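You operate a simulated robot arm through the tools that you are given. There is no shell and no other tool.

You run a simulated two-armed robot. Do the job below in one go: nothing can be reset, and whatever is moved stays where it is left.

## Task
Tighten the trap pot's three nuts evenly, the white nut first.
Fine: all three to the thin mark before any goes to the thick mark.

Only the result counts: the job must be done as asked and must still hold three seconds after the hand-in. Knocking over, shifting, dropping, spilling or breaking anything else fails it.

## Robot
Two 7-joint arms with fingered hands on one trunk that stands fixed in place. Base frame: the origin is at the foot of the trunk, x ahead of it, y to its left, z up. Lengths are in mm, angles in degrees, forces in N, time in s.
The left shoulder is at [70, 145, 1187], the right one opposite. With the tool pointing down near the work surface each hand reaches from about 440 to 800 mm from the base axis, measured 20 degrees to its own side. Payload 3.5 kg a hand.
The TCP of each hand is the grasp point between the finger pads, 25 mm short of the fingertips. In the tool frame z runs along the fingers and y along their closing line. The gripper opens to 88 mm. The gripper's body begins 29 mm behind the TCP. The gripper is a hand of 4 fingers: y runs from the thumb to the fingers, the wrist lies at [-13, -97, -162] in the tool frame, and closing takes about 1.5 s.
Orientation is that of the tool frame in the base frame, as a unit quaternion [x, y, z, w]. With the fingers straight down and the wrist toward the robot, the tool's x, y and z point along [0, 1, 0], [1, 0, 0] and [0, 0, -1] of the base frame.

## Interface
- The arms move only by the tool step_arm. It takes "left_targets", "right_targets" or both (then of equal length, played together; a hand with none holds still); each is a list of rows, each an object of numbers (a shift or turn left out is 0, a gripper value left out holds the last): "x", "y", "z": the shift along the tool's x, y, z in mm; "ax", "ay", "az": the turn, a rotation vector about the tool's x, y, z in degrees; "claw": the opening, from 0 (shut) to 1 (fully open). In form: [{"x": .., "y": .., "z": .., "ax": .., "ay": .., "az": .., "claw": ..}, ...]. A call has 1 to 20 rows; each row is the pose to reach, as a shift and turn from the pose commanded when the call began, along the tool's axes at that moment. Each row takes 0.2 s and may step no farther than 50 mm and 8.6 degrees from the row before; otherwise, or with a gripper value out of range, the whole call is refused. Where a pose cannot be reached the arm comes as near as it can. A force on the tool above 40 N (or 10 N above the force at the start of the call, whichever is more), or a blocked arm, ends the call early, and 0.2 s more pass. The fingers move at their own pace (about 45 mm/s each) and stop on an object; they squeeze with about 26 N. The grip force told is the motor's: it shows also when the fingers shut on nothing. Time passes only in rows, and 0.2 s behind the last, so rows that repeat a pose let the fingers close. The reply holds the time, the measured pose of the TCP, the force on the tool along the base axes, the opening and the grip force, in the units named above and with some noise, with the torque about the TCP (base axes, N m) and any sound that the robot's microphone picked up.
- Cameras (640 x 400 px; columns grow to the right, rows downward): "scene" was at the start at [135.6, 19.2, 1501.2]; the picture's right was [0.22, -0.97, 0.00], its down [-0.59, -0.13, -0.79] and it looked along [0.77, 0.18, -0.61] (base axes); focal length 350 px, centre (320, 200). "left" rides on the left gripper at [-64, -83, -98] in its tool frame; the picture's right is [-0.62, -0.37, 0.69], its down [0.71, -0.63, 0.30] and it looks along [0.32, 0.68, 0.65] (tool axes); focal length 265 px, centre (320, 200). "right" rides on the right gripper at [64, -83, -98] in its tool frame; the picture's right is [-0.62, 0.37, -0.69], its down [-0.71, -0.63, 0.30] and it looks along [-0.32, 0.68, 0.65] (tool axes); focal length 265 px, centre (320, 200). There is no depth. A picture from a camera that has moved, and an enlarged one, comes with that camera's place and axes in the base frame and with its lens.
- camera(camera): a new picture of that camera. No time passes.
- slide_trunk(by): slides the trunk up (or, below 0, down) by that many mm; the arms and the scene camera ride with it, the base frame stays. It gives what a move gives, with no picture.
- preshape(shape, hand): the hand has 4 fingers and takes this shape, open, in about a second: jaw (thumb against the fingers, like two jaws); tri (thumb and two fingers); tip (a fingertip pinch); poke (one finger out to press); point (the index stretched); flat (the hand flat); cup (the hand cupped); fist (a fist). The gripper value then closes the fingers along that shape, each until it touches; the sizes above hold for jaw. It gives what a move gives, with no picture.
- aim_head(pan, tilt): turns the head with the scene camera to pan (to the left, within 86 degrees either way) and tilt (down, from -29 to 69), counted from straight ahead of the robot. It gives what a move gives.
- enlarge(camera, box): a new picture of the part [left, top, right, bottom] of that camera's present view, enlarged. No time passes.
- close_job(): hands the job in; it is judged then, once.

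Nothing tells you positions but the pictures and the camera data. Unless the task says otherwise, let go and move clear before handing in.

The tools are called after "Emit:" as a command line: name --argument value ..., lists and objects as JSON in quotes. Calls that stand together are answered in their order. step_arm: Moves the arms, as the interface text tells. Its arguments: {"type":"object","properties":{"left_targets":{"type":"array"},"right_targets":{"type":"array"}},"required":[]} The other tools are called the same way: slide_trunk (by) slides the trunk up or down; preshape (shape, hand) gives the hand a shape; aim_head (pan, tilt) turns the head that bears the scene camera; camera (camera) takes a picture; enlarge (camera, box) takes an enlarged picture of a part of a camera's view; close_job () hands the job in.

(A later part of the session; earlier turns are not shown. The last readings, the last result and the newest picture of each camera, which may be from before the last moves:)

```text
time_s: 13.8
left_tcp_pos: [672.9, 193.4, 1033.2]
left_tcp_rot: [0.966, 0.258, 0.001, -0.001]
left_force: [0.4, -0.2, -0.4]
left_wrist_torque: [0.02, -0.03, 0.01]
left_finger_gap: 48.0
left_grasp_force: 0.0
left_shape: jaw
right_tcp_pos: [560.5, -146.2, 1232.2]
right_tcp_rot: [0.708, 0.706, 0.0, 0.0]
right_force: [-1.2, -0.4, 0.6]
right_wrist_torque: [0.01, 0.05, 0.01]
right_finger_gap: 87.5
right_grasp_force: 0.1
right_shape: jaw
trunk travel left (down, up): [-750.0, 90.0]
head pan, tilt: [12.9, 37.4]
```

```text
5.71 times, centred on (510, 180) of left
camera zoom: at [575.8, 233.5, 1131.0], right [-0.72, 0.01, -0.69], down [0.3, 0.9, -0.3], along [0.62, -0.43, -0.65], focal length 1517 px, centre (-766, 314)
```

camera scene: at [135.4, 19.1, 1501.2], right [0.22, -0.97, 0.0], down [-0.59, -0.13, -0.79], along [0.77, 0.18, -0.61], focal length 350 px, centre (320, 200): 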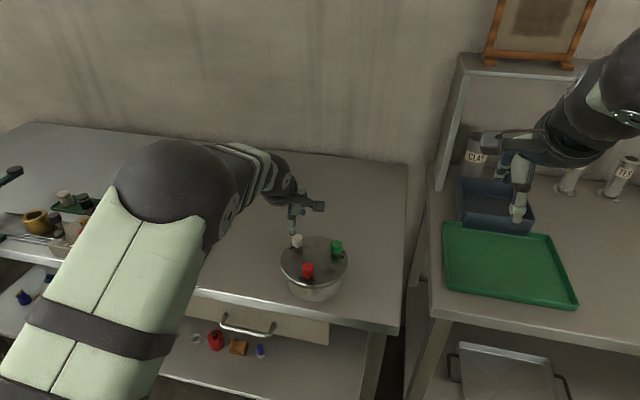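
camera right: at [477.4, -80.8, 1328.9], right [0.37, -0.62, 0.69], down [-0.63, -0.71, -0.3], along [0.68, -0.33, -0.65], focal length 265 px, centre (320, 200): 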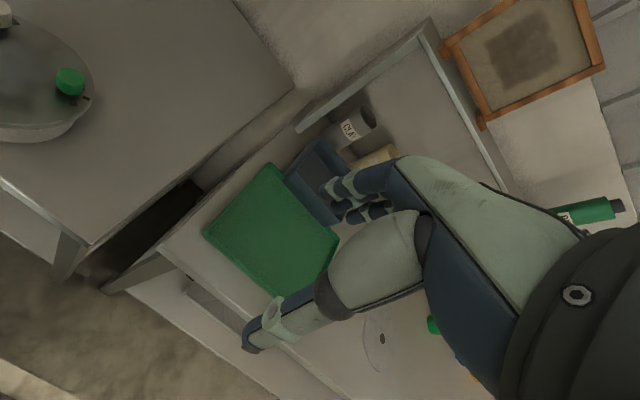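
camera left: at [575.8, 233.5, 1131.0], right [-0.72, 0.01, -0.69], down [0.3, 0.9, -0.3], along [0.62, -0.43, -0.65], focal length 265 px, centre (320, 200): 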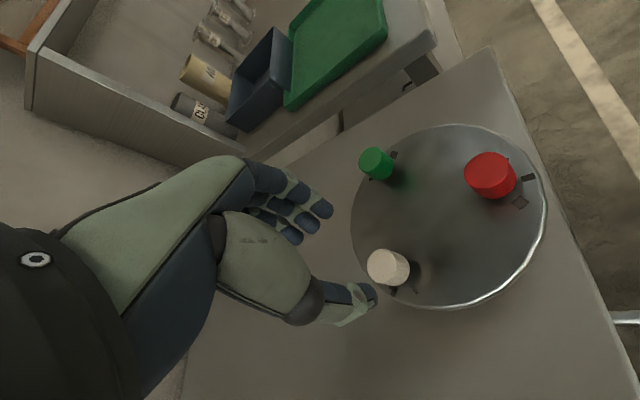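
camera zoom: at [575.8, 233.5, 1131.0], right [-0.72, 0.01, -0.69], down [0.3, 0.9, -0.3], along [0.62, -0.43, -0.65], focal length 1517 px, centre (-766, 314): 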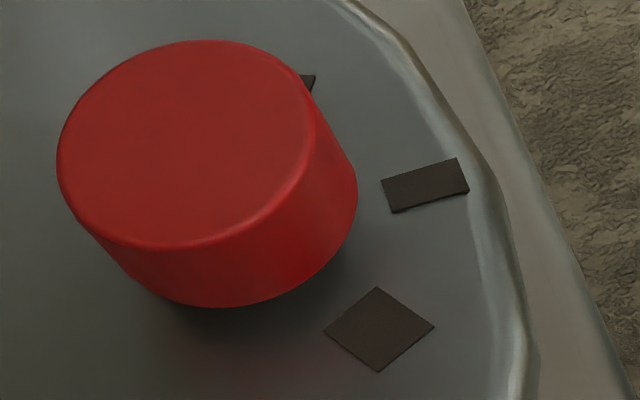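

The white pointer sits on its thin mark within about 2°, so a 60° hand turn gives one mark. Next I'll go to green, unwinding the wrist on the way.

Emit:
step_arm --left_targets '[{"x": -5.6, "y": 9.7, "az": -7.5, "claw": 0.6}, {"x": -11.2, "y": 19.4, "az": -15}, {"x": -16.8, "y": 29.1, "az": -22.5}, {"x": -22.4, "y": 38.75, "az": -30}, {"x": -28, "y": 48.4, "az": -37.5}, {"x": -33.6, "y": 58.1, "az": -45}, {"x": -39.2, "y": 67.8, "az": -52.5}, {"x": -44.75, "y": 77.5, "az": -60}, {"x": -44.75, "y": 77.5, "az": -60}]'

Emit:
camera --camera "left"

Emit:
enlarge --camera "left" --box '[350, 230, 430, 300]'

```text
time_s: 15.8
left_tcp_pos: [673.6, 104.2, 1033.2]
left_tcp_rot: [0.707, 0.707, 0.0, 0.0]
left_force: [-0.2, 0.0, -0.7]
left_wrist_torque: [0.02, -0.01, -0.02]
left_finger_gap: 52.3
left_grasp_force: 0.1
left_shape: jaw
right_tcp_pos: [560.3, -143.6, 1231.6]
right_tcp_rot: [0.707, 0.707, 0.0, 0.0]
right_force: [-0.3, -0.1, -1.3]
right_wrist_torque: [0.02, -0.02, 0.01]
right_finger_gap: 87.6
right_grasp_force: 0.0
right_shape: jaw
trunk travel left (down, up): [-750.0, 90.0]
head pan, tilt: [12.9, 37.4]
```

```text
taken
camera left: at [590.3, 40.0, 1131.3], right [-0.37, -0.62, -0.69], down [-0.63, 0.71, -0.3], along [0.68, 0.33, -0.65], focal length 265 px, centre (320, 200)
```

left: 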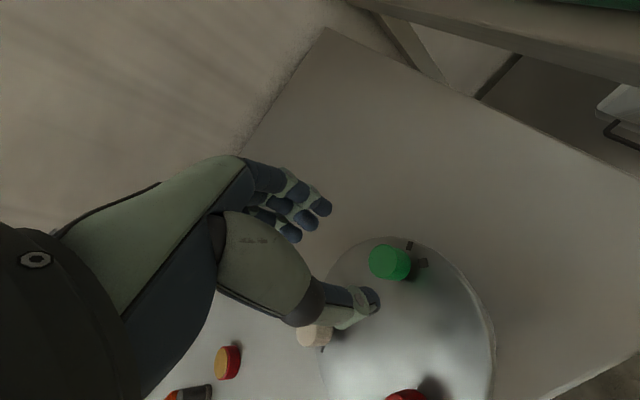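

```text
5.71 times, centred on (390, 265) of left
camera zoom: at [590.3, 40.0, 1131.3], right [-0.37, -0.62, -0.69], down [-0.63, 0.71, -0.3], along [0.68, 0.33, -0.65], focal length 1517 px, centre (-80, -171)
```

zoom: 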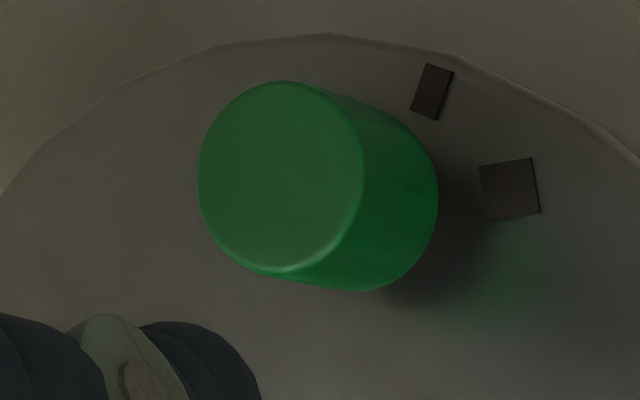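

Green is centred to within half a millimetre of the tool axis. I'll go down, then check before closing.

Emit:
step_arm --left_targets '[{"x": -0.2, "y": 0.5, "z": 10}, {"x": -0.2, "y": 0.5, "z": 20}, {"x": -0.2, "y": 0.5, "z": 30}, {"x": -0.2, "y": 0.5, "z": 40}, {"x": -0.2, "y": 0.5, "z": 48}, {"x": -0.2, "y": 0.5, "z": 56}, {"x": -0.2, "y": 0.5, "z": 61}, {"x": -0.2, "y": 0.5, "z": 64.5}, {"x": -0.2, "y": 0.5, "z": 64.5}]'

Emit:
enlarge --camera "left" --box '[270, 190, 390, 320]'

Emit:
enlarge --camera "scene" --box '[262, 200, 358, 300]'

```text
time_s: 17.8
left_tcp_pos: [674.6, 104.5, 966.5]
left_tcp_rot: [0.707, 0.707, -0.001, 0.0]
left_force: [-1.0, 0.8, 0.0]
left_wrist_torque: [-0.01, 0.02, -0.01]
left_finger_gap: 52.3
left_grasp_force: 0.0
left_shape: jaw
right_tcp_pos: [560.0, -145.5, 1232.1]
right_tcp_rot: [0.708, 0.707, 0.0, 0.0]
right_force: [0.0, 0.1, 0.0]
right_wrist_torque: [-0.01, 0.0, 0.03]
right_finger_gap: 87.7
right_grasp_force: 0.0
right_shape: jaw
trunk travel left (down, up): [-750.0, 90.0]
head pan, tilt: [12.9, 37.4]
```

```text
3.08 times, centred on (330, 255) of left
camera zoom: at [590.4, 39.4, 1065.9], right [-0.37, -0.62, -0.69], down [-0.63, 0.71, -0.3], along [0.68, 0.32, -0.65], focal length 817 px, centre (289, 31)
```

zoom: 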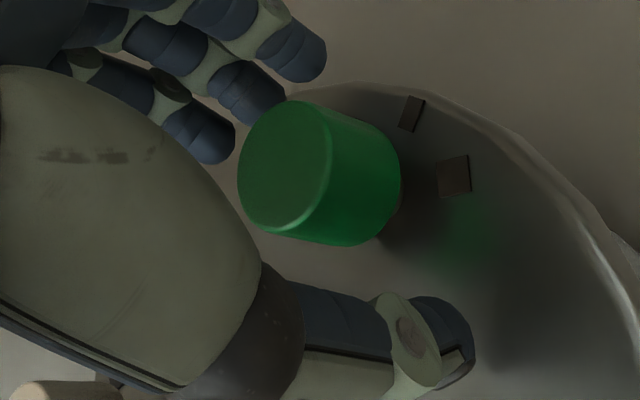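

```text
4.00 times, centred on (310, 250) of scene
camera zoom: at [135.6, 19.1, 1501.2], right [0.22, -0.97, 0.0], down [-0.59, -0.13, -0.79], along [0.77, 0.18, -0.61], focal length 1398 px, centre (360, 0)
```

zoom: 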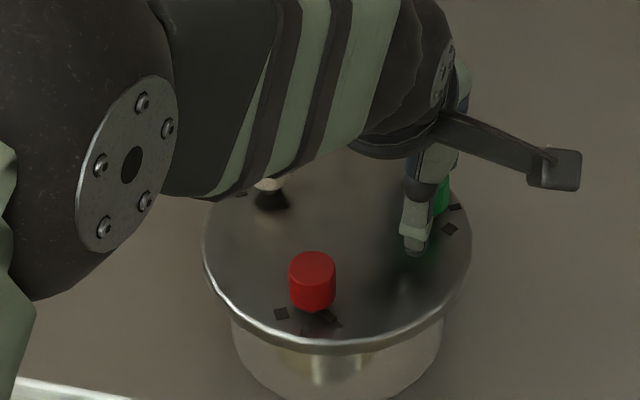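

Green is centred between thumb and fingers. I'll close in two stages and then start the turn.

Emit:
step_arm --left_targets '[{"claw": 0.32}, {"claw": 0.32}, {"claw": 0.32}, {"claw": 0.2}, {"claw": 0.2}, {"claw": 0.0}, {"claw": 0.0}, {"claw": 0.0}]'

Emit:
enlarge --camera "left" --box '[270, 190, 390, 320]'

```text
time_s: 19.6
left_tcp_pos: [673.5, 103.1, 967.2]
left_tcp_rot: [0.708, 0.706, 0.0, -0.001]
left_force: [-1.4, 0.9, -1.0]
left_wrist_torque: [-0.04, -0.01, 0.0]
left_finger_gap: 16.6
left_grasp_force: 25.8
left_shape: jaw
right_tcp_pos: [560.4, -144.7, 1232.2]
right_tcp_rot: [0.708, 0.706, 0.0, -0.001]
right_force: [-0.3, 0.3, 0.6]
right_wrist_torque: [0.0, -0.03, 0.02]
right_finger_gap: 87.4
right_grasp_force: 0.0
right_shape: jaw
trunk travel left (down, up): [-750.0, 90.0]
head pan, tilt: [12.9, 37.4]
```

```text
3.08 times, centred on (330, 255) of left
camera zoom: at [590.0, 39.3, 1065.9], right [-0.37, -0.62, -0.69], down [-0.63, 0.72, -0.3], along [0.68, 0.32, -0.65], focal length 817 px, centre (289, 31)
```

zoom: 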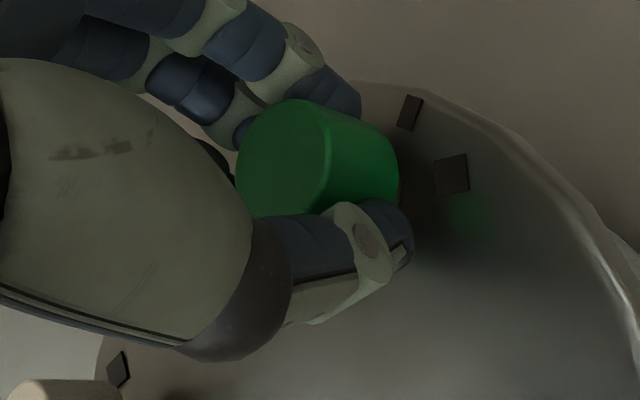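

The grip is firm, same as on white. I'll turn green 60° clockwise.

Emit:
step_arm --left_targets '[{"az": 4}, {"az": 8}, {"az": 12}, {"az": 16}, {"az": 20}, {"az": 24}, {"az": 28}, {"az": 32}, {"az": 36}, {"az": 40}, {"az": 44}, {"az": 48}, {"az": 52}, {"az": 56}, {"az": 60}, {"az": 60}]'

Emit:
camera --camera "left"

Emit:
enlarge --camera "scene" --box '[262, 200, 358, 300]'

```text
time_s: 23.0
left_tcp_pos: [674.2, 105.9, 967.7]
left_tcp_rot: [0.966, 0.258, -0.001, 0.0]
left_force: [-1.1, 8.5, -3.0]
left_wrist_torque: [0.16, 0.01, 0.04]
left_finger_gap: 16.0
left_grasp_force: 25.8
left_shape: jaw
right_tcp_pos: [560.9, -142.7, 1231.5]
right_tcp_rot: [0.708, 0.707, -0.001, 0.001]
right_force: [0.4, -0.1, -0.1]
right_wrist_torque: [0.0, 0.01, -0.02]
right_finger_gap: 87.4
right_grasp_force: 0.1
right_shape: jaw
trunk travel left (down, up): [-750.0, 90.0]
head pan, tilt: [12.9, 37.4]
```

```text
taken
camera left: at [576.7, 146.0, 1066.2], right [-0.72, 0.01, -0.69], down [0.3, 0.9, -0.31], along [0.62, -0.43, -0.65], focal length 265 px, centre (320, 200)
```

left: 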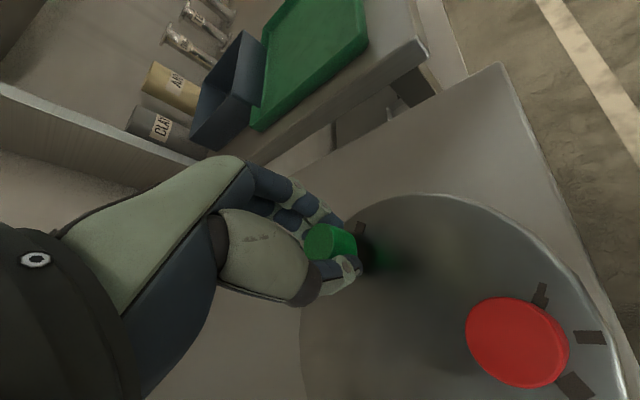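

```text
4.00 times, centred on (310, 250) of scene
camera zoom: at [136.3, 21.3, 1501.1], right [0.22, -0.97, 0.0], down [-0.59, -0.14, -0.79], along [0.77, 0.18, -0.61], focal length 1398 px, centre (360, 0)
```

zoom: 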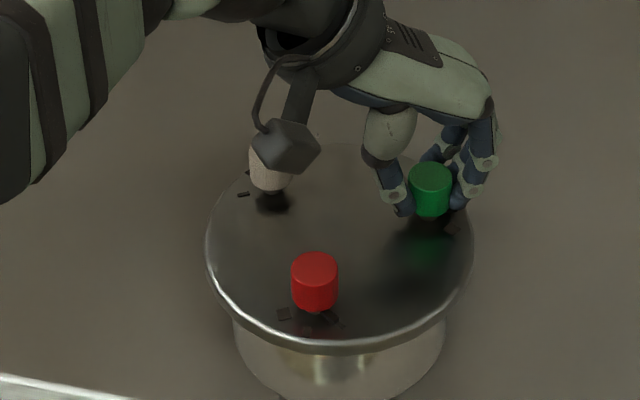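

Green has turned 60° and the pot is in place. I'll release, rise and check the pointer.

Emit:
step_arm --left_targets '[{"claw": 0.55}, {"claw": 0.55}, {"claw": 0.55}, {"claw": 0.55}, {"z": -8}, {"z": -18}, {"z": -30}, {"z": -42}, {"z": -55}, {"z": -65}]'

Emit:
camera --camera "left"

Emit:
enlarge --camera "left" --box '[355, 235, 435, 305]'

Emit:
enlarge --camera "scene" --box '[322, 235, 354, 255]'

Emit:
enlarge --camera "scene" --box '[282, 230, 314, 250]'

```text
time_s: 25.2
left_tcp_pos: [674.4, 102.7, 1033.4]
left_tcp_rot: [0.966, 0.259, 0.0, 0.0]
left_force: [-0.3, -1.0, 0.0]
left_wrist_torque: [0.01, 0.0, 0.0]
left_finger_gap: 48.1
left_grasp_force: 0.1
left_shape: jaw
right_tcp_pos: [560.3, -145.3, 1231.7]
right_tcp_rot: [0.708, 0.706, 0.0, 0.001]
right_force: [-0.3, 0.1, -0.2]
right_wrist_torque: [0.0, 0.01, 0.03]
right_finger_gap: 87.7
right_grasp_force: 0.0
right_shape: jaw
trunk travel left (down, up): [-750.0, 90.0]
head pan, tilt: [12.9, 37.4]
```

```text
taken
camera left: at [576.3, 144.0, 1131.6], right [-0.72, 0.01, -0.69], down [0.3, 0.9, -0.3], along [0.62, -0.43, -0.65], focal length 265 px, centre (320, 200)
```

left: 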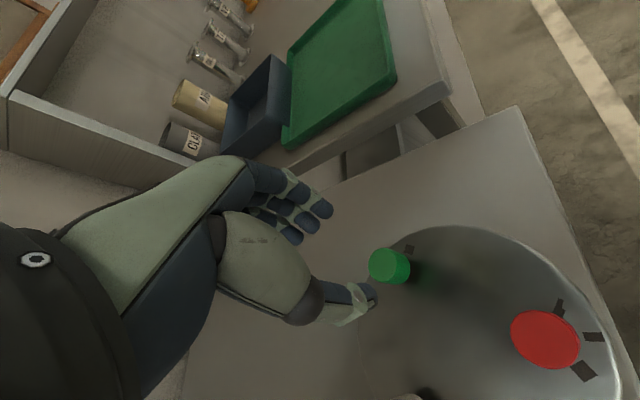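

```text
5.71 times, centred on (395, 270) of left
camera zoom: at [576.3, 144.0, 1131.6], right [-0.72, 0.01, -0.69], down [0.3, 0.9, -0.3], along [0.62, -0.43, -0.65], focal length 1517 px, centre (-109, -200)
```

zoom: 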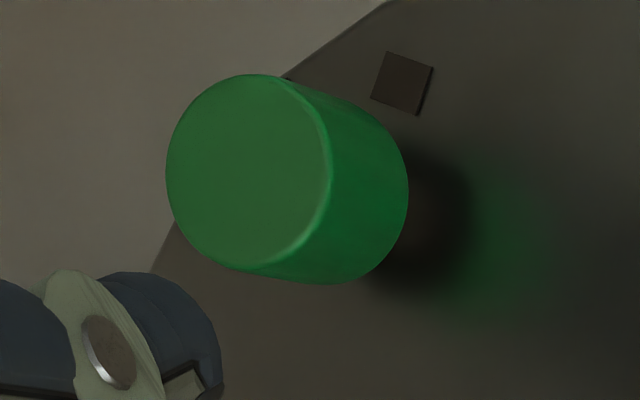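

```text
16.00 times, centred on (338, 245) of scene
camera zoom: at [135.5, 19.0, 1501.2], right [0.22, -0.97, 0.0], down [-0.59, -0.13, -0.79], along [0.77, 0.18, -0.61], focal length 5592 px, centre (32, -520)
```

zoom: 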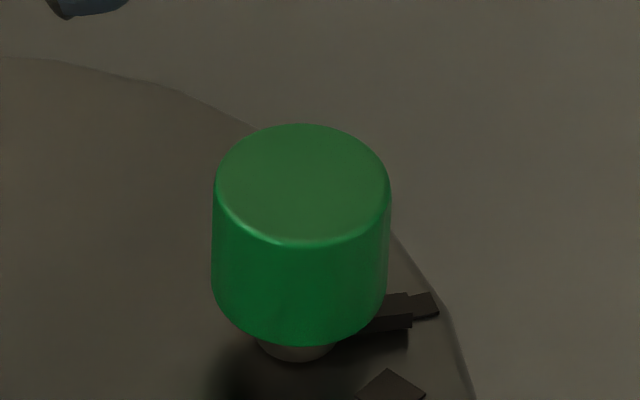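

```text
16.00 times, centred on (298, 240) of scene
camera zoom: at [135.5, 19.0, 1501.2], right [0.22, -0.97, 0.0], down [-0.59, -0.13, -0.79], along [0.77, 0.18, -0.61], focal length 5592 px, centre (672, -440)
```

zoom: 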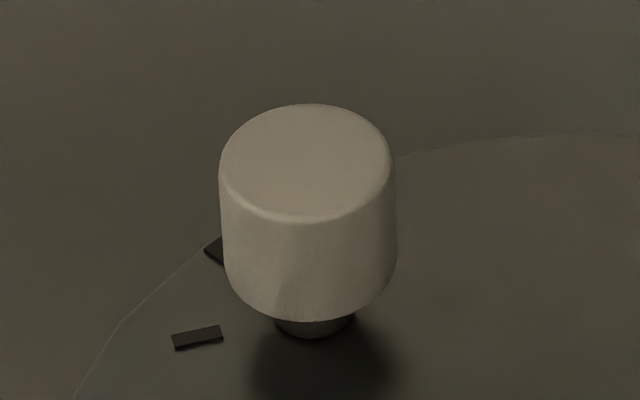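

Green's pointer now overlaps its thin mark. I'll zoom further, including with the right camera, to check the exact angle.

Emit:
enlarge --camera "scene" --box '[336, 246, 348, 254]'

Emit:
enlarge --camera "right" --box '[50, 60, 98, 110]'

Emit:
enlarge --camera "left" --box '[500, 290, 620, 390]'

```text
16.00 times, centred on (342, 250) of scene
camera zoom: at [135.5, 19.0, 1501.2], right [0.22, -0.97, 0.0], down [-0.59, -0.13, -0.79], along [0.77, 0.18, -0.61], focal length 5592 px, centre (-32, -600)
```

zoom: 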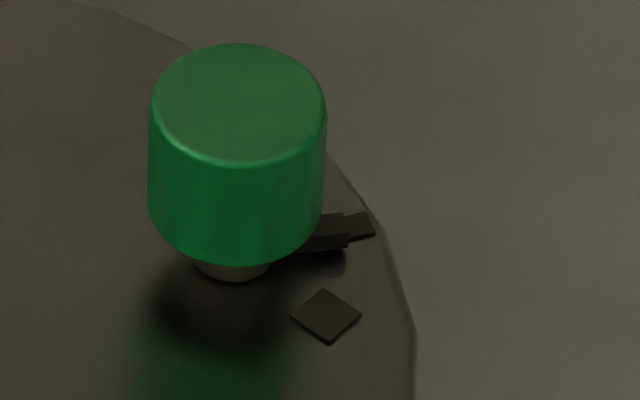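

```text
8.00 times, centred on (74, 85) of right
camera zoom: at [477.5, -80.9, 1328.9], right [0.37, -0.62, 0.69], down [-0.63, -0.71, -0.3], along [0.68, -0.33, -0.65], focal length 2123 px, centre (2288, 1120)
```

zoom: 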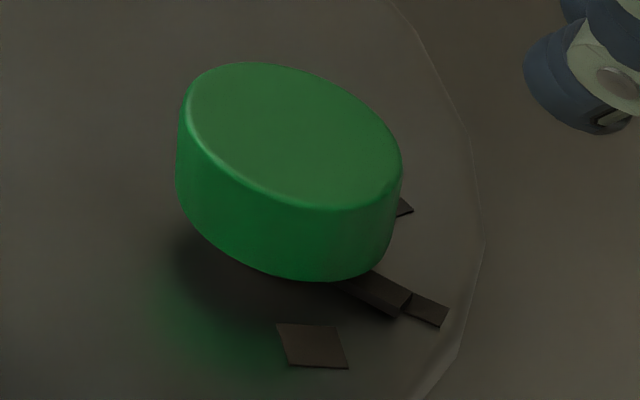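

```text
4.00 times, centred on (560, 340) of left
camera zoom: at [576.3, 144.0, 1131.6], right [-0.72, 0.01, -0.69], down [0.3, 0.9, -0.3], along [0.62, -0.43, -0.65], focal length 1062 px, centre (-640, -360)
```

zoom: 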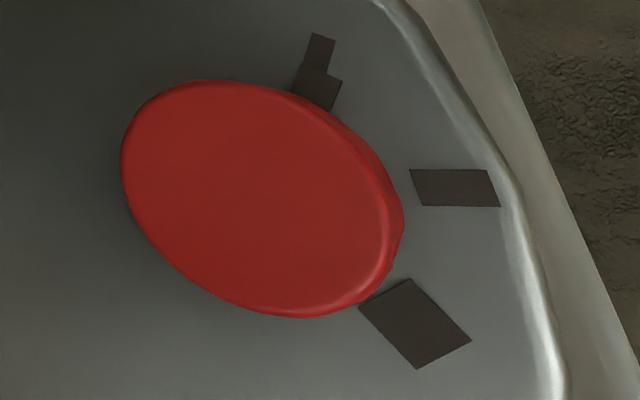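

In the right camera the pointer and thin mark look nearly collinear, but I want a sharper reading.

Emit:
enlarge --camera "right" --box '[68, 86, 100, 106]'

Emit:
enlarge --camera "scene" --box '[330, 240, 350, 252]'

```text
16.00 times, centred on (84, 96) of right
camera zoom: at [477.5, -80.9, 1328.9], right [0.37, -0.62, 0.69], down [-0.63, -0.71, -0.3], along [0.68, -0.33, -0.65], focal length 4246 px, centre (4096, 1864)
```

zoom: 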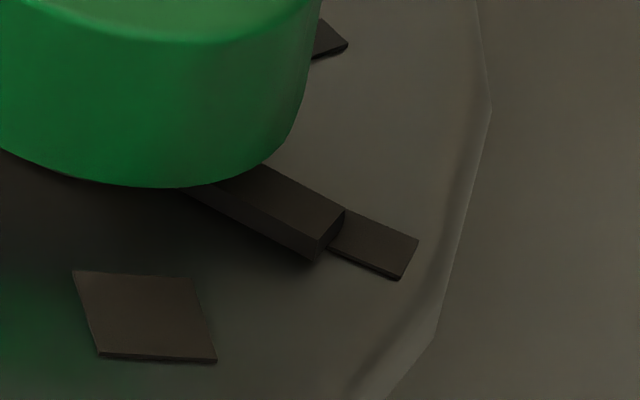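

```text
16.00 times, centred on (340, 246) of scene
camera zoom: at [135.5, 19.0, 1501.2], right [0.22, -0.97, 0.0], down [-0.59, -0.13, -0.79], along [0.77, 0.18, -0.61], focal length 5592 px, centre (0, -536)
```

zoom: 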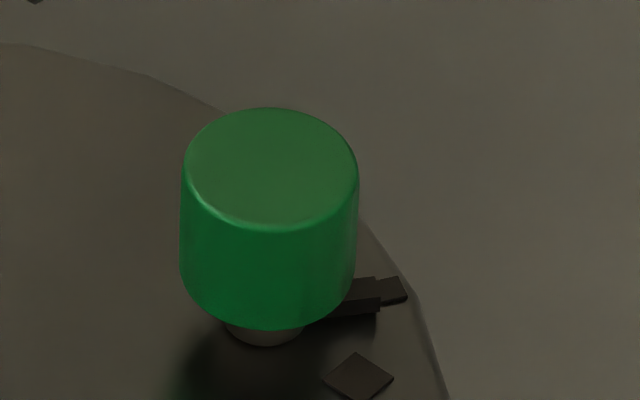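

Green's pointer is on the thin mark, perhaps 5–8° past its centre; white is about 1–2° past. I'll turn red a little less and check it while still gripped. Moving over red now.

Emit:
step_arm --left_targets '[{"x": -5.6, "y": -9.7, "az": -7.5, "claw": 0.6}, {"x": -11.2, "y": -19.35, "az": -15}, {"x": -16.8, "y": -29, "az": -22.5}, {"x": -22.45, "y": -38.7, "az": -30}, {"x": -28, "y": -48.4, "az": -37.5}, {"x": -33.7, "y": -58, "az": -45}, {"x": -39.3, "y": -67.7, "az": -52.5}, {"x": -44.9, "y": -77.4, "az": -60}, {"x": -44.9, "y": -77.4, "az": -60}]'

Emit:
camera --camera "left"

Emit:
enlarge --camera "left" --box '[350, 230, 430, 300]'

Emit:
enlarge --camera "scene" --box '[290, 260, 330, 285]'

```text
time_s: 27.2
left_tcp_pos: [596.1, 148.1, 1033.9]
left_tcp_rot: [0.706, 0.708, 0.001, 0.001]
left_force: [0.3, -1.0, 1.0]
left_wrist_torque: [-0.02, -0.04, -0.02]
left_finger_gap: 52.5
left_grasp_force: 0.0
left_shape: jaw
right_tcp_pos: [559.9, -144.9, 1232.2]
right_tcp_rot: [0.707, 0.707, 0.0, -0.001]
right_force: [0.2, -0.4, 0.5]
right_wrist_torque: [-0.02, 0.01, -0.01]
right_finger_gap: 87.7
right_grasp_force: 0.1
right_shape: jaw
trunk travel left (down, up): [-750.0, 90.0]
head pan, tilt: [12.9, 37.4]
```

```text
taken
camera left: at [512.9, 83.9, 1131.0], right [-0.37, -0.62, -0.69], down [-0.63, 0.71, -0.3], along [0.68, 0.33, -0.65], focal length 265 px, centre (320, 200)
```

left: 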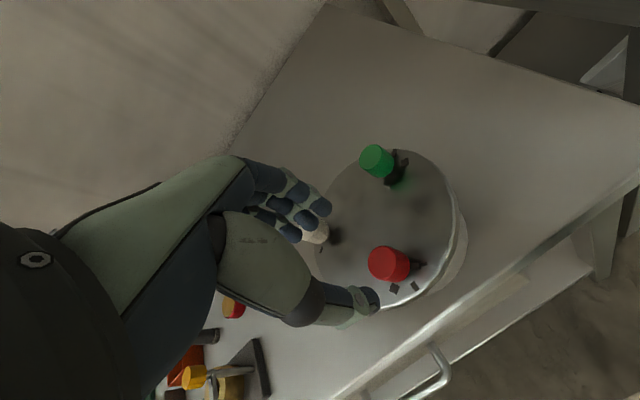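

```text
5.71 times, centred on (390, 265) of left
camera zoom: at [512.9, 83.9, 1131.0], right [-0.37, -0.62, -0.69], down [-0.63, 0.71, -0.3], along [0.68, 0.33, -0.65], focal length 1517 px, centre (-80, -171)
```

zoom: 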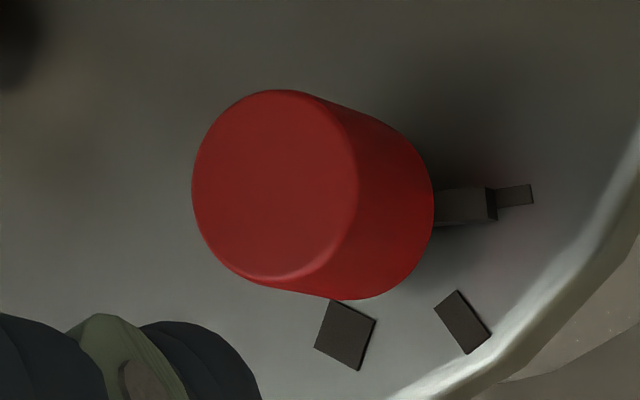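

```text
16.00 times, centred on (310, 272) of scene
camera zoom: at [136.0, 19.4, 1501.1], right [0.22, -0.97, 0.0], down [-0.59, -0.14, -0.79], along [0.77, 0.18, -0.61], focal length 5592 px, centre (480, -960)
```

zoom: 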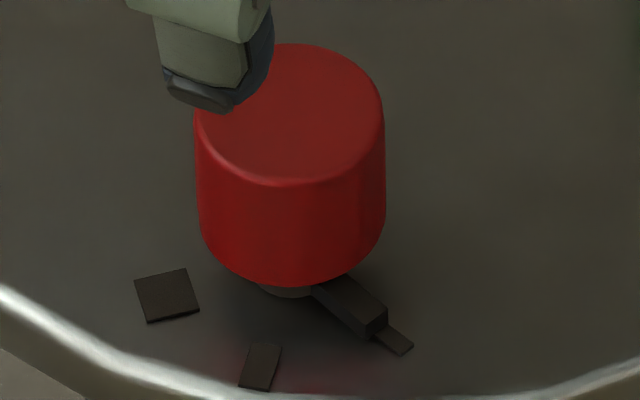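

Red is about 1 mm off the tool axis, so I'll correct that and go down.

Emit:
step_arm --left_targets '[{"x": 1.0, "y": 0.4, "z": 10}, {"x": 1.0, "y": 0.4, "z": 20}, {"x": 1.0, "y": 0.4, "z": 30}, {"x": 1.0, "y": 0.4, "z": 40}, {"x": 1.0, "y": 0.4, "z": 48}, {"x": 1.0, "y": 0.4, "z": 56}, {"x": 1.0, "y": 0.4, "z": 61}, {"x": 1.0, "y": 0.4, "z": 64.5}, {"x": 1.0, "y": 0.4, "z": 64.5}]'

Emit:
enlarge --camera "left" --box '[270, 190, 390, 320]'

Emit:
enlarge --camera "scene" --box '[262, 200, 358, 300]'

```text
time_s: 29.2
left_tcp_pos: [596.0, 148.9, 967.3]
left_tcp_rot: [0.707, 0.707, 0.0, 0.0]
left_force: [0.1, -0.2, 0.9]
left_wrist_torque: [0.04, -0.03, 0.04]
left_finger_gap: 52.5
left_grasp_force: 0.0
left_shape: jaw
right_tcp_pos: [560.2, -145.5, 1232.2]
right_tcp_rot: [0.707, 0.707, 0.0, -0.001]
right_force: [-0.3, 0.1, 0.6]
right_wrist_torque: [0.0, 0.01, -0.01]
right_finger_gap: 87.6
right_grasp_force: 0.0
right_shape: jaw
trunk travel left (down, up): [-750.0, 90.0]
head pan, tilt: [12.9, 37.4]
```

```text
3.08 times, centred on (330, 255) of left
camera zoom: at [512.9, 85.1, 1066.9], right [-0.37, -0.62, -0.69], down [-0.63, 0.71, -0.3], along [0.68, 0.32, -0.65], focal length 817 px, centre (289, 31)
```

zoom: 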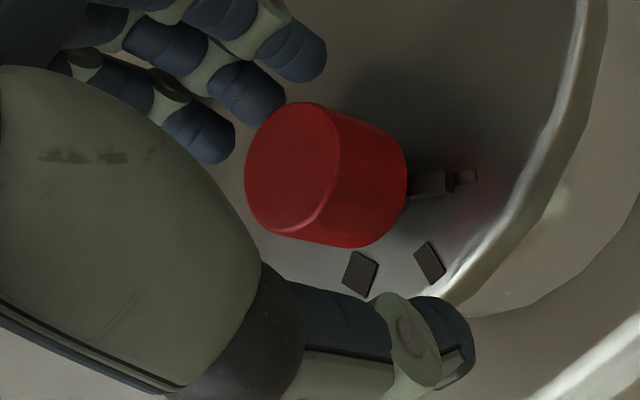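

```text
4.00 times, centred on (310, 250) of scene
camera zoom: at [135.6, 19.1, 1501.2], right [0.22, -0.97, 0.0], down [-0.59, -0.13, -0.79], along [0.77, 0.18, -0.61], focal length 1398 px, centre (360, 0)
```

zoom: 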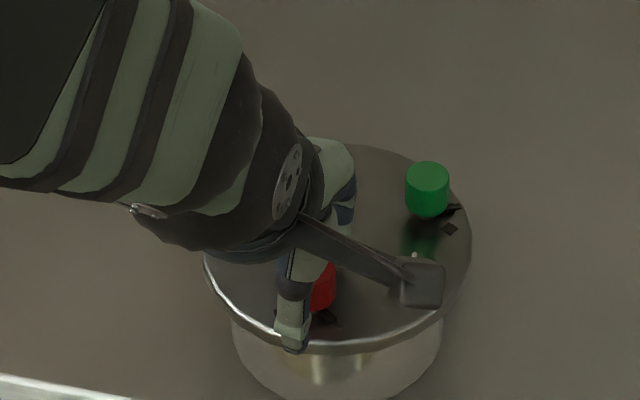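

Red shows a slight offset toward the thumb. I'll measure it more closely before closing.

Emit:
enlarge --camera "left" --box '[295, 215, 365, 275]'

```text
6.67 times, centred on (330, 245) of left
camera zoom: at [512.9, 85.1, 1066.9], right [-0.37, -0.62, -0.69], down [-0.63, 0.71, -0.3], along [0.68, 0.32, -0.65], focal length 1769 px, centre (253, -100)
```

zoom: 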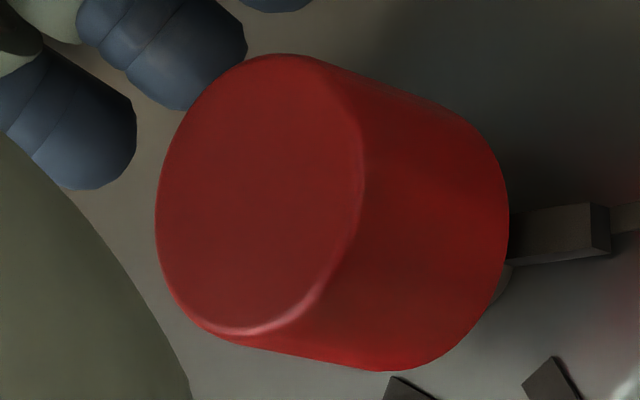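

The nut sits about 1.3 mm toward the thumb, so I'll nudge the hand, recheck, then close.

Emit:
step_arm --left_targets '[{"x": -0.7, "y": -1.3, "z": 0.7}, {"x": -0.7, "y": -1.3, "z": 0.7}]'

Emit:
enlarge --camera "left" --box '[295, 215, 365, 275]'

```text
time_s: 29.8
left_tcp_pos: [594.7, 149.8, 965.8]
left_tcp_rot: [0.707, 0.707, 0.0, 0.0]
left_force: [0.1, 0.7, -0.1]
left_wrist_torque: [0.01, 0.0, 0.01]
left_finger_gap: 52.5
left_grasp_force: 0.1
left_shape: jaw
right_tcp_pos: [560.5, -145.7, 1230.4]
right_tcp_rot: [0.708, 0.707, 0.0, 0.0]
right_force: [-0.1, 0.1, 0.4]
right_wrist_torque: [-0.05, -0.01, -0.02]
right_finger_gap: 87.6
right_grasp_force: 0.0
right_shape: jaw
trunk travel left (down, up): [-750.0, 90.0]
head pan, tilt: [12.9, 37.4]
```

```text
6.67 times, centred on (330, 245) of left
camera zoom: at [511.5, 84.4, 1066.0], right [-0.37, -0.62, -0.69], down [-0.63, 0.71, -0.3], along [0.68, 0.32, -0.65], focal length 1769 px, centre (253, -100)
```

zoom: 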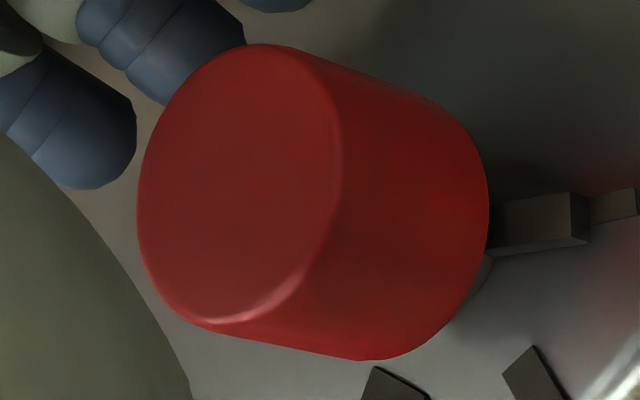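

Red is now centred. I'll close the grip.

Emit:
step_arm --left_targets '[{"claw": 0.32}, {"claw": 0.32}, {"claw": 0.32}, {"claw": 0.2}, {"claw": 0.2}, {"claw": 0.0}, {"claw": 0.0}, {"claw": 0.0}]'

Emit:
enlarge --camera "left" --box '[295, 205, 415, 290]'

```text
time_s: 31.6
left_tcp_pos: [595.3, 148.3, 966.7]
left_tcp_rot: [0.708, 0.707, -0.001, -0.001]
left_force: [-1.3, -0.1, 0.1]
left_wrist_torque: [-0.03, -0.02, 0.03]
left_finger_gap: 16.7
left_grasp_force: 26.1
left_shape: jaw
right_tcp_pos: [561.0, -145.2, 1231.4]
right_tcp_rot: [0.708, 0.706, 0.0, 0.0]
right_force: [-0.2, 0.1, 0.6]
right_wrist_torque: [0.0, -0.02, 0.02]
right_finger_gap: 87.6
right_grasp_force: 0.1
right_shape: jaw
trunk travel left (down, up): [-750.0, 90.0]
head pan, tilt: [12.9, 37.4]
```

```text
4.71 times, centred on (355, 248) of left
camera zoom: at [511.2, 84.4, 1065.8], right [-0.37, -0.62, -0.69], down [-0.63, 0.71, -0.3], along [0.68, 0.32, -0.65], focal length 1249 px, centre (155, -24)
```

zoom: 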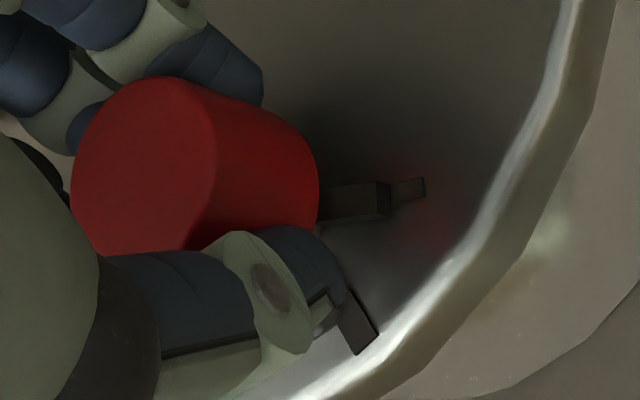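

The pointer still sits on the start tick after gripping. I'll turn 56° and check while still gripped.

Emit:
step_arm --left_targets '[{"az": 4}, {"az": 8}, {"az": 12}, {"az": 16}, {"az": 20}, {"az": 24}, {"az": 28}, {"az": 32}, {"az": 36}, {"az": 40}, {"az": 44}, {"az": 48}, {"az": 52}, {"az": 56}, {"az": 56}]'

Emit:
camera --camera "left"

Emit:
enlarge --camera "left" --box '[310, 205, 410, 285]'

Emit:
enlarge --camera "scene" --box '[290, 260, 330, 285]'

```text
time_s: 34.8
left_tcp_pos: [595.4, 150.9, 966.7]
left_tcp_rot: [0.957, 0.292, -0.001, 0.001]
left_force: [-0.2, 8.0, -3.3]
left_wrist_torque: [0.18, -0.02, 0.05]
left_finger_gap: 16.3
left_grasp_force: 25.5
left_shape: jaw
right_tcp_pos: [560.9, -143.6, 1231.8]
right_tcp_rot: [0.707, 0.707, 0.0, 0.0]
right_force: [-1.0, -0.4, 0.1]
right_wrist_torque: [0.02, -0.03, 0.0]
right_finger_gap: 88.0
right_grasp_force: 0.1
right_shape: jaw
trunk travel left (down, up): [-750.0, 90.0]
head pan, tilt: [12.9, 37.4]
```

```text
taken
camera left: at [495.4, 184.2, 1065.9], right [-0.72, -0.04, -0.69], down [0.24, 0.92, -0.3], along [0.65, -0.39, -0.65], focal length 265 px, centre (320, 200)
```

left: 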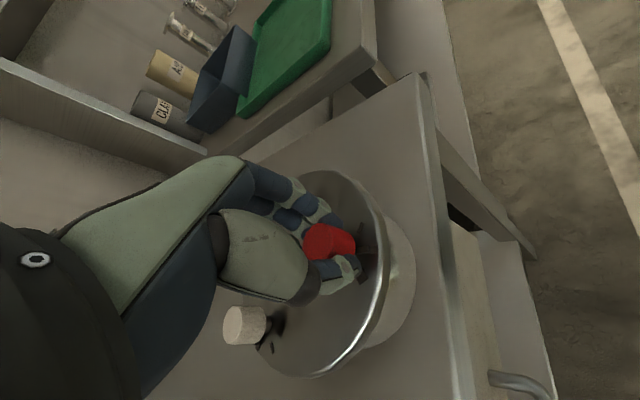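

```text
5.00 times, centred on (360, 245) of left
camera zoom: at [495.4, 184.2, 1065.9], right [-0.72, -0.04, -0.69], down [0.24, 0.92, -0.3], along [0.65, -0.39, -0.65], focal length 1327 px, centre (120, -25)
```

zoom: 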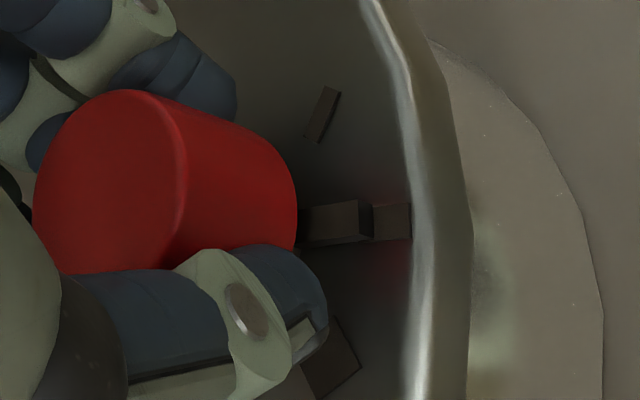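

```text
16.00 times, centred on (310, 272) of scene
camera zoom: at [135.9, 21.5, 1501.1], right [0.22, -0.97, 0.0], down [-0.59, -0.14, -0.79], along [0.77, 0.18, -0.61], focal length 5592 px, centre (480, -960)
```

zoom: 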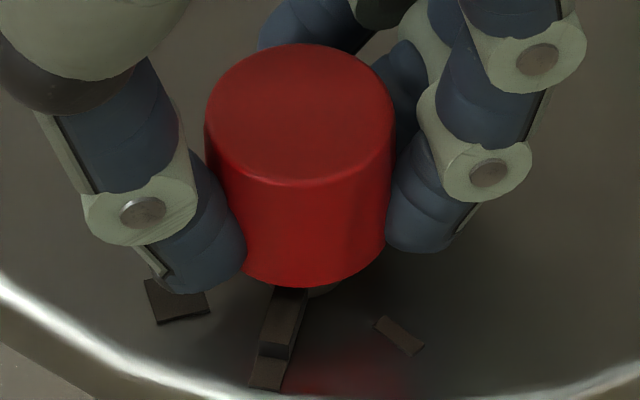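

Red's pointer lies squarely on its thin mark, so all three are now at thin. I'll release, rise, and take a near-overhead look at all three.

Emit:
step_arm --left_targets '[{"claw": 0.55}, {"claw": 0.55}, {"claw": 0.55}, {"claw": 0.55}, {"z": -8}, {"z": -18}, {"z": -30}, {"z": -42}, {"z": -55}, {"z": -65}, {"x": 12, "y": -1.5, "z": -78, "az": -7}, {"x": 24, "y": -3, "z": -91, "az": -14}, {"x": 36, "y": -4.6, "z": -104, "az": -21}, {"x": 48, "y": -6.1, "z": -117, "az": -28}, {"x": 60, "y": -7.7, "z": -130, "az": -35}, {"x": 72, "y": -9.2, "z": -143, "az": -42}, {"x": 84, "y": -10.8, "z": -157, "az": -49}, {"x": 96.3, "y": -12.3, "z": -170, "az": -56}, {"x": 96.3, "y": -12.3, "z": -170, "az": -56}]'

Emit:
camera --camera "left"

Emit:
enlarge --camera "scene" --box '[290, 260, 330, 285]'

```text
time_s: 38.8
left_tcp_pos: [667.5, 210.7, 1138.7]
left_tcp_rot: [0.706, 0.708, 0.0, 0.0]
left_force: [-1.0, -0.7, 0.1]
left_wrist_torque: [0.0, -0.02, -0.03]
left_finger_gap: 47.8
left_grasp_force: 0.1
left_shape: jaw
right_tcp_pos: [560.5, -144.4, 1230.8]
right_tcp_rot: [0.708, 0.706, 0.0, 0.001]
right_force: [0.3, 0.0, 0.2]
right_wrist_torque: [-0.02, 0.01, 0.02]
right_finger_gap: 87.4
right_grasp_force: 0.1
right_shape: jaw
trunk travel left (down, up): [-750.0, 90.0]
head pan, tilt: [12.9, 37.4]
```

```text
taken
camera left: at [584.4, 148.4, 1236.0], right [-0.37, -0.62, -0.69], down [-0.63, 0.71, -0.3], along [0.68, 0.32, -0.65], focal length 265 px, centre (320, 200)
```

left: 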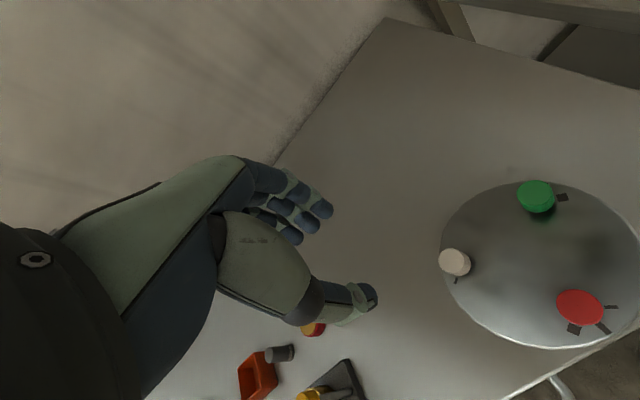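

```text
16.00 times, centred on (310, 272) of scene
camera zoom: at [135.7, 19.3, 1501.2], right [0.22, -0.97, 0.0], down [-0.59, -0.14, -0.79], along [0.77, 0.18, -0.61], focal length 5592 px, centre (480, -960)
```

zoom: 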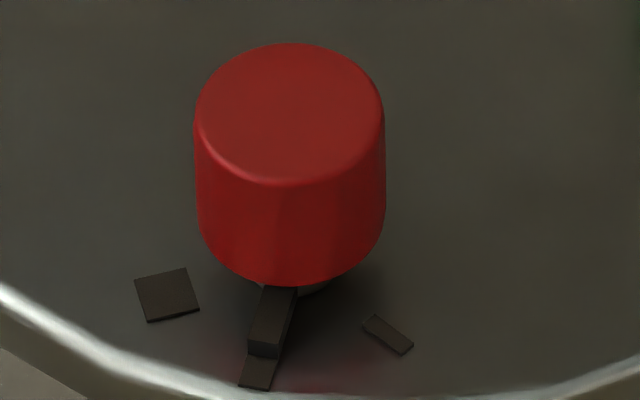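

Red is aligned with its thin mark and the pot hasn't moved. I'll zoom in on all three from this steep view.

Emit:
enlarge --camera "left" --box '[430, 240, 486, 290]'

Emit:
enlarge --camera "left" --box '[510, 170, 580, 230]'

Emit:
enlarge --camera "left" --box '[545, 280, 629, 340]'

```text
8.00 times, centred on (458, 265) of left
camera zoom: at [584.4, 148.4, 1236.0], right [-0.37, -0.62, -0.69], down [-0.63, 0.71, -0.3], along [0.68, 0.32, -0.65], focal length 2123 px, centre (-784, -320)
```

zoom: 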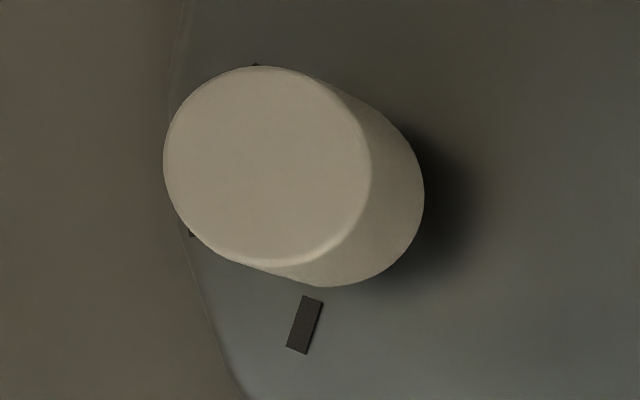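

```text
6.67 times, centred on (545, 200) of left
camera zoom: at [584.4, 148.4, 1236.0], right [-0.37, -0.62, -0.69], down [-0.63, 0.71, -0.3], along [0.68, 0.32, -0.65], focal length 1769 px, centre (-1180, 200)
```

zoom: 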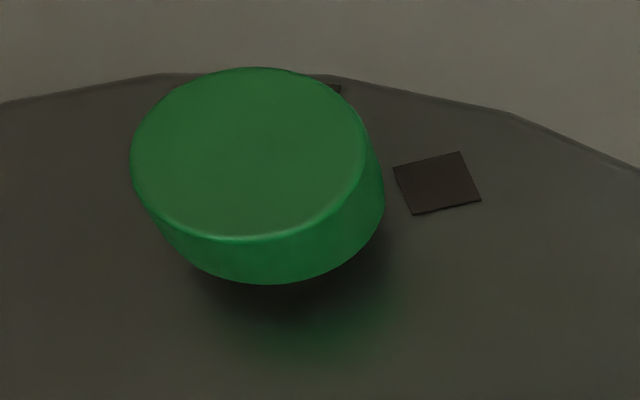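

```text
6.67 times, centred on (587, 310) of left
camera zoom: at [584.4, 148.4, 1236.0], right [-0.37, -0.62, -0.69], down [-0.63, 0.71, -0.3], along [0.68, 0.32, -0.65], focal length 1769 px, centre (-1460, -533)
```

zoom: 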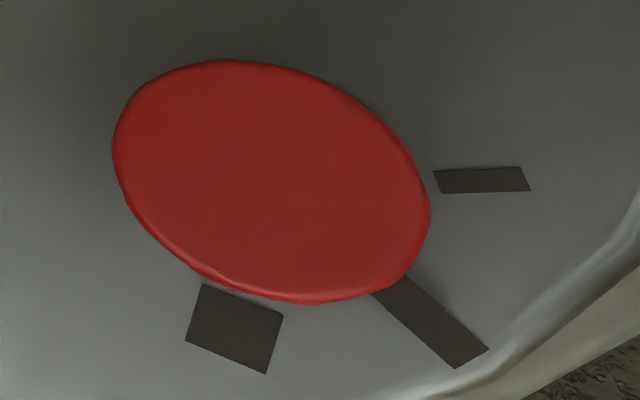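

Red is exactly collinear with thin, and mark spacing measures 60°. Round two starts with white: I'll hover over it again and check centring.

Emit:
step_arm --left_targets '[{"x": -4.5, "y": 1.3, "z": 26, "claw": 0.6}, {"x": -9, "y": 2.6, "z": 53}, {"x": -13.5, "y": 3.9, "z": 80}, {"x": -18, "y": 5.2, "z": 106}, {"x": -18, "y": 5.2, "z": 106}, {"x": -18, "y": 5.2, "z": 106}]'

Emit:
enlarge --camera "left" --box '[350, 230, 430, 300]'

```text
time_s: 40.2
left_tcp_pos: [672.9, 193.3, 1031.4]
left_tcp_rot: [0.707, 0.707, 0.0, 0.0]
left_force: [-0.5, -0.1, 0.0]
left_wrist_torque: [-0.01, 0.0, 0.0]
left_finger_gap: 52.6
left_grasp_force: 0.0
left_shape: jaw
right_tcp_pos: [560.8, -144.7, 1231.5]
right_tcp_rot: [0.708, 0.706, -0.001, 0.0]
right_force: [0.2, -0.1, 0.2]
right_wrist_torque: [0.01, 0.01, -0.01]
right_finger_gap: 87.4
right_grasp_force: 0.1
right_shape: jaw
trunk travel left (down, up): [-750.0, 90.0]
head pan, tilt: [12.9, 37.4]
```

```text
5.71 times, centred on (390, 265) of left
camera zoom: at [589.2, 129.9, 1130.5], right [-0.37, -0.62, -0.69], down [-0.63, 0.71, -0.3], along [0.68, 0.32, -0.65], focal length 1517 px, centre (-80, -171)
```

zoom: 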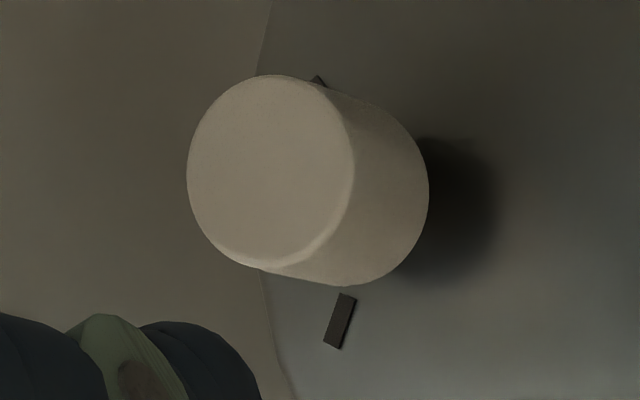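

The nut is about 2 mm toward the fingers, so I'll correct and go down.

Emit:
step_arm --left_targets '[{"x": 0.6, "y": 2.0, "z": 10}, {"x": 0.6, "y": 2.0, "z": 20}, {"x": 0.6, "y": 2.0, "z": 30}, {"x": 0.6, "y": 2.0, "z": 40}, {"x": 0.6, "y": 2.0, "z": 48}, {"x": 0.6, "y": 2.0, "z": 56}, {"x": 0.6, "y": 2.0, "z": 61}, {"x": 0.6, "y": 2.0, "z": 64.5}, {"x": 0.6, "y": 2.0, "z": 64.5}]'

Emit:
enlarge --camera "left" --box '[295, 215, 365, 275]'

```text
time_s: 42.2
left_tcp_pos: [675.7, 195.1, 967.2]
left_tcp_rot: [0.707, 0.707, 0.0, 0.0]
left_force: [0.7, 0.6, -1.0]
left_wrist_torque: [-0.02, 0.0, 0.02]
left_finger_gap: 52.2
left_grasp_force: 0.0
left_shape: jaw
right_tcp_pos: [560.8, -145.4, 1230.5]
right_tcp_rot: [0.708, 0.706, 0.0, 0.0]
right_force: [0.1, -0.2, 0.5]
right_wrist_torque: [-0.05, 0.0, 0.01]
right_finger_gap: 87.5
right_grasp_force: 0.0
right_shape: jaw
trunk travel left (down, up): [-750.0, 90.0]
head pan, tilt: [12.9, 37.4]
```

```text
6.67 times, centred on (330, 245) of left
camera zoom: at [592.1, 130.7, 1065.8], right [-0.37, -0.62, -0.69], down [-0.63, 0.71, -0.3], along [0.68, 0.32, -0.65], focal length 1769 px, centre (253, -100)
```

zoom: 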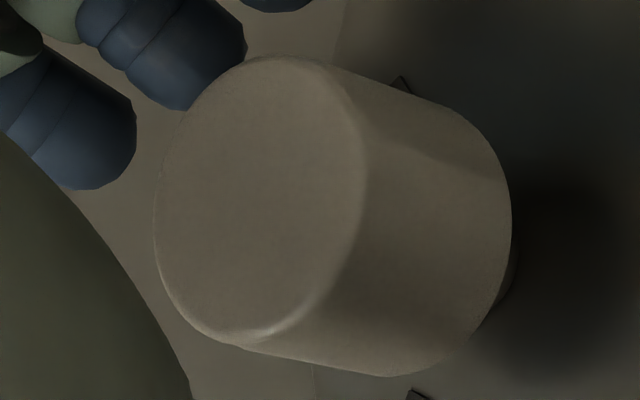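

At grasp height the nut shows about 2.4 mm toward the thumb, so I'll correct and recheck.

Emit:
step_arm --left_targets '[{"x": -0.9, "y": -2.3, "z": 0.3}, {"x": -0.9, "y": -2.3, "z": 0.3}, {"x": -0.9, "y": -2.3, "z": 0.3}]'

Emit:
enlarge --camera "left" --box '[295, 215, 365, 275]'

```text
time_s: 43.0
left_tcp_pos: [674.2, 194.1, 966.6]
left_tcp_rot: [0.707, 0.707, 0.0, 0.001]
left_force: [-0.2, 0.4, -0.2]
left_wrist_torque: [-0.01, -0.04, -0.01]
left_finger_gap: 52.5
left_grasp_force: 0.0
left_shape: jaw
right_tcp_pos: [560.6, -145.8, 1231.1]
right_tcp_rot: [0.708, 0.707, 0.0, 0.001]
right_force: [0.0, 0.2, 0.0]
right_wrist_torque: [-0.01, 0.0, -0.03]
right_finger_gap: 87.8
right_grasp_force: 0.0
right_shape: jaw
trunk travel left (down, up): [-750.0, 90.0]
head pan, tilt: [12.9, 37.4]
```

```text
6.67 times, centred on (330, 245) of left
camera zoom: at [589.8, 129.9, 1065.7], right [-0.37, -0.62, -0.69], down [-0.63, 0.71, -0.3], along [0.68, 0.32, -0.65], focal length 1769 px, centre (253, -100)
```

zoom: 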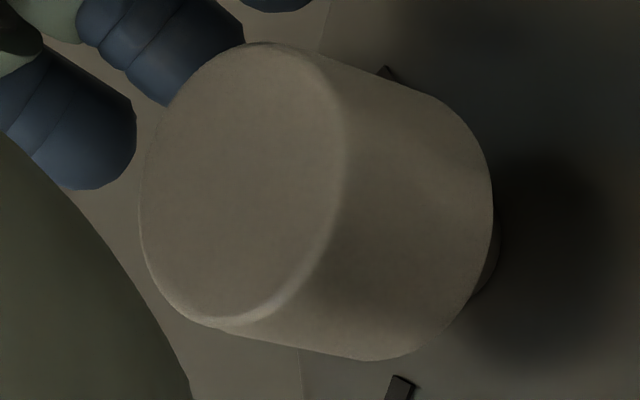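

White is centred now. I'll close the grip and then turn toward the thick mark.

Emit:
step_arm --left_targets '[{"claw": 0.32}, {"claw": 0.32}, {"claw": 0.32}, {"claw": 0.2}, {"claw": 0.2}, {"claw": 0.0}, {"claw": 0.0}, {"claw": 0.0}]'

Emit:
enlarge --camera "left" --box '[295, 205, 415, 290]'

```text
time_s: 44.8
left_tcp_pos: [672.7, 194.3, 965.3]
left_tcp_rot: [0.707, 0.707, 0.0, 0.0]
left_force: [-1.4, -0.1, -1.4]
left_wrist_torque: [0.0, 0.01, 0.0]
left_finger_gap: 16.6
left_grasp_force: 26.1
left_shape: jaw
right_tcp_pos: [559.9, -144.6, 1232.1]
right_tcp_rot: [0.708, 0.706, 0.001, -0.001]
right_force: [-1.1, 0.9, 0.4]
right_wrist_torque: [0.02, 0.03, 0.03]
right_finger_gap: 87.5
right_grasp_force: 0.0
right_shape: jaw
trunk travel left (down, up): [-750.0, 90.0]
head pan, tilt: [12.9, 37.4]
```

```text
4.71 times, centred on (355, 248) of left
camera zoom: at [589.4, 129.8, 1065.6], right [-0.37, -0.62, -0.69], down [-0.63, 0.71, -0.3], along [0.68, 0.32, -0.65], focal length 1249 px, centre (155, -24)
```

zoom: 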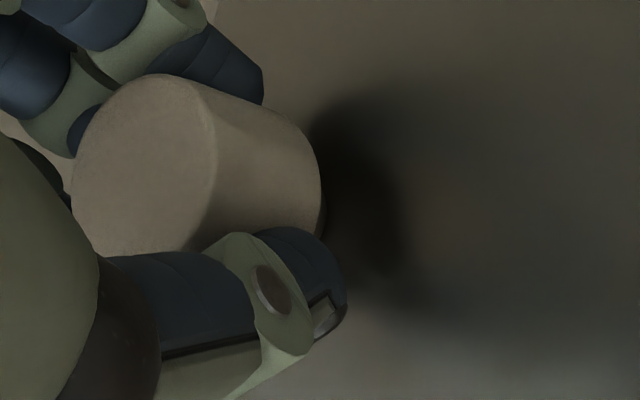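

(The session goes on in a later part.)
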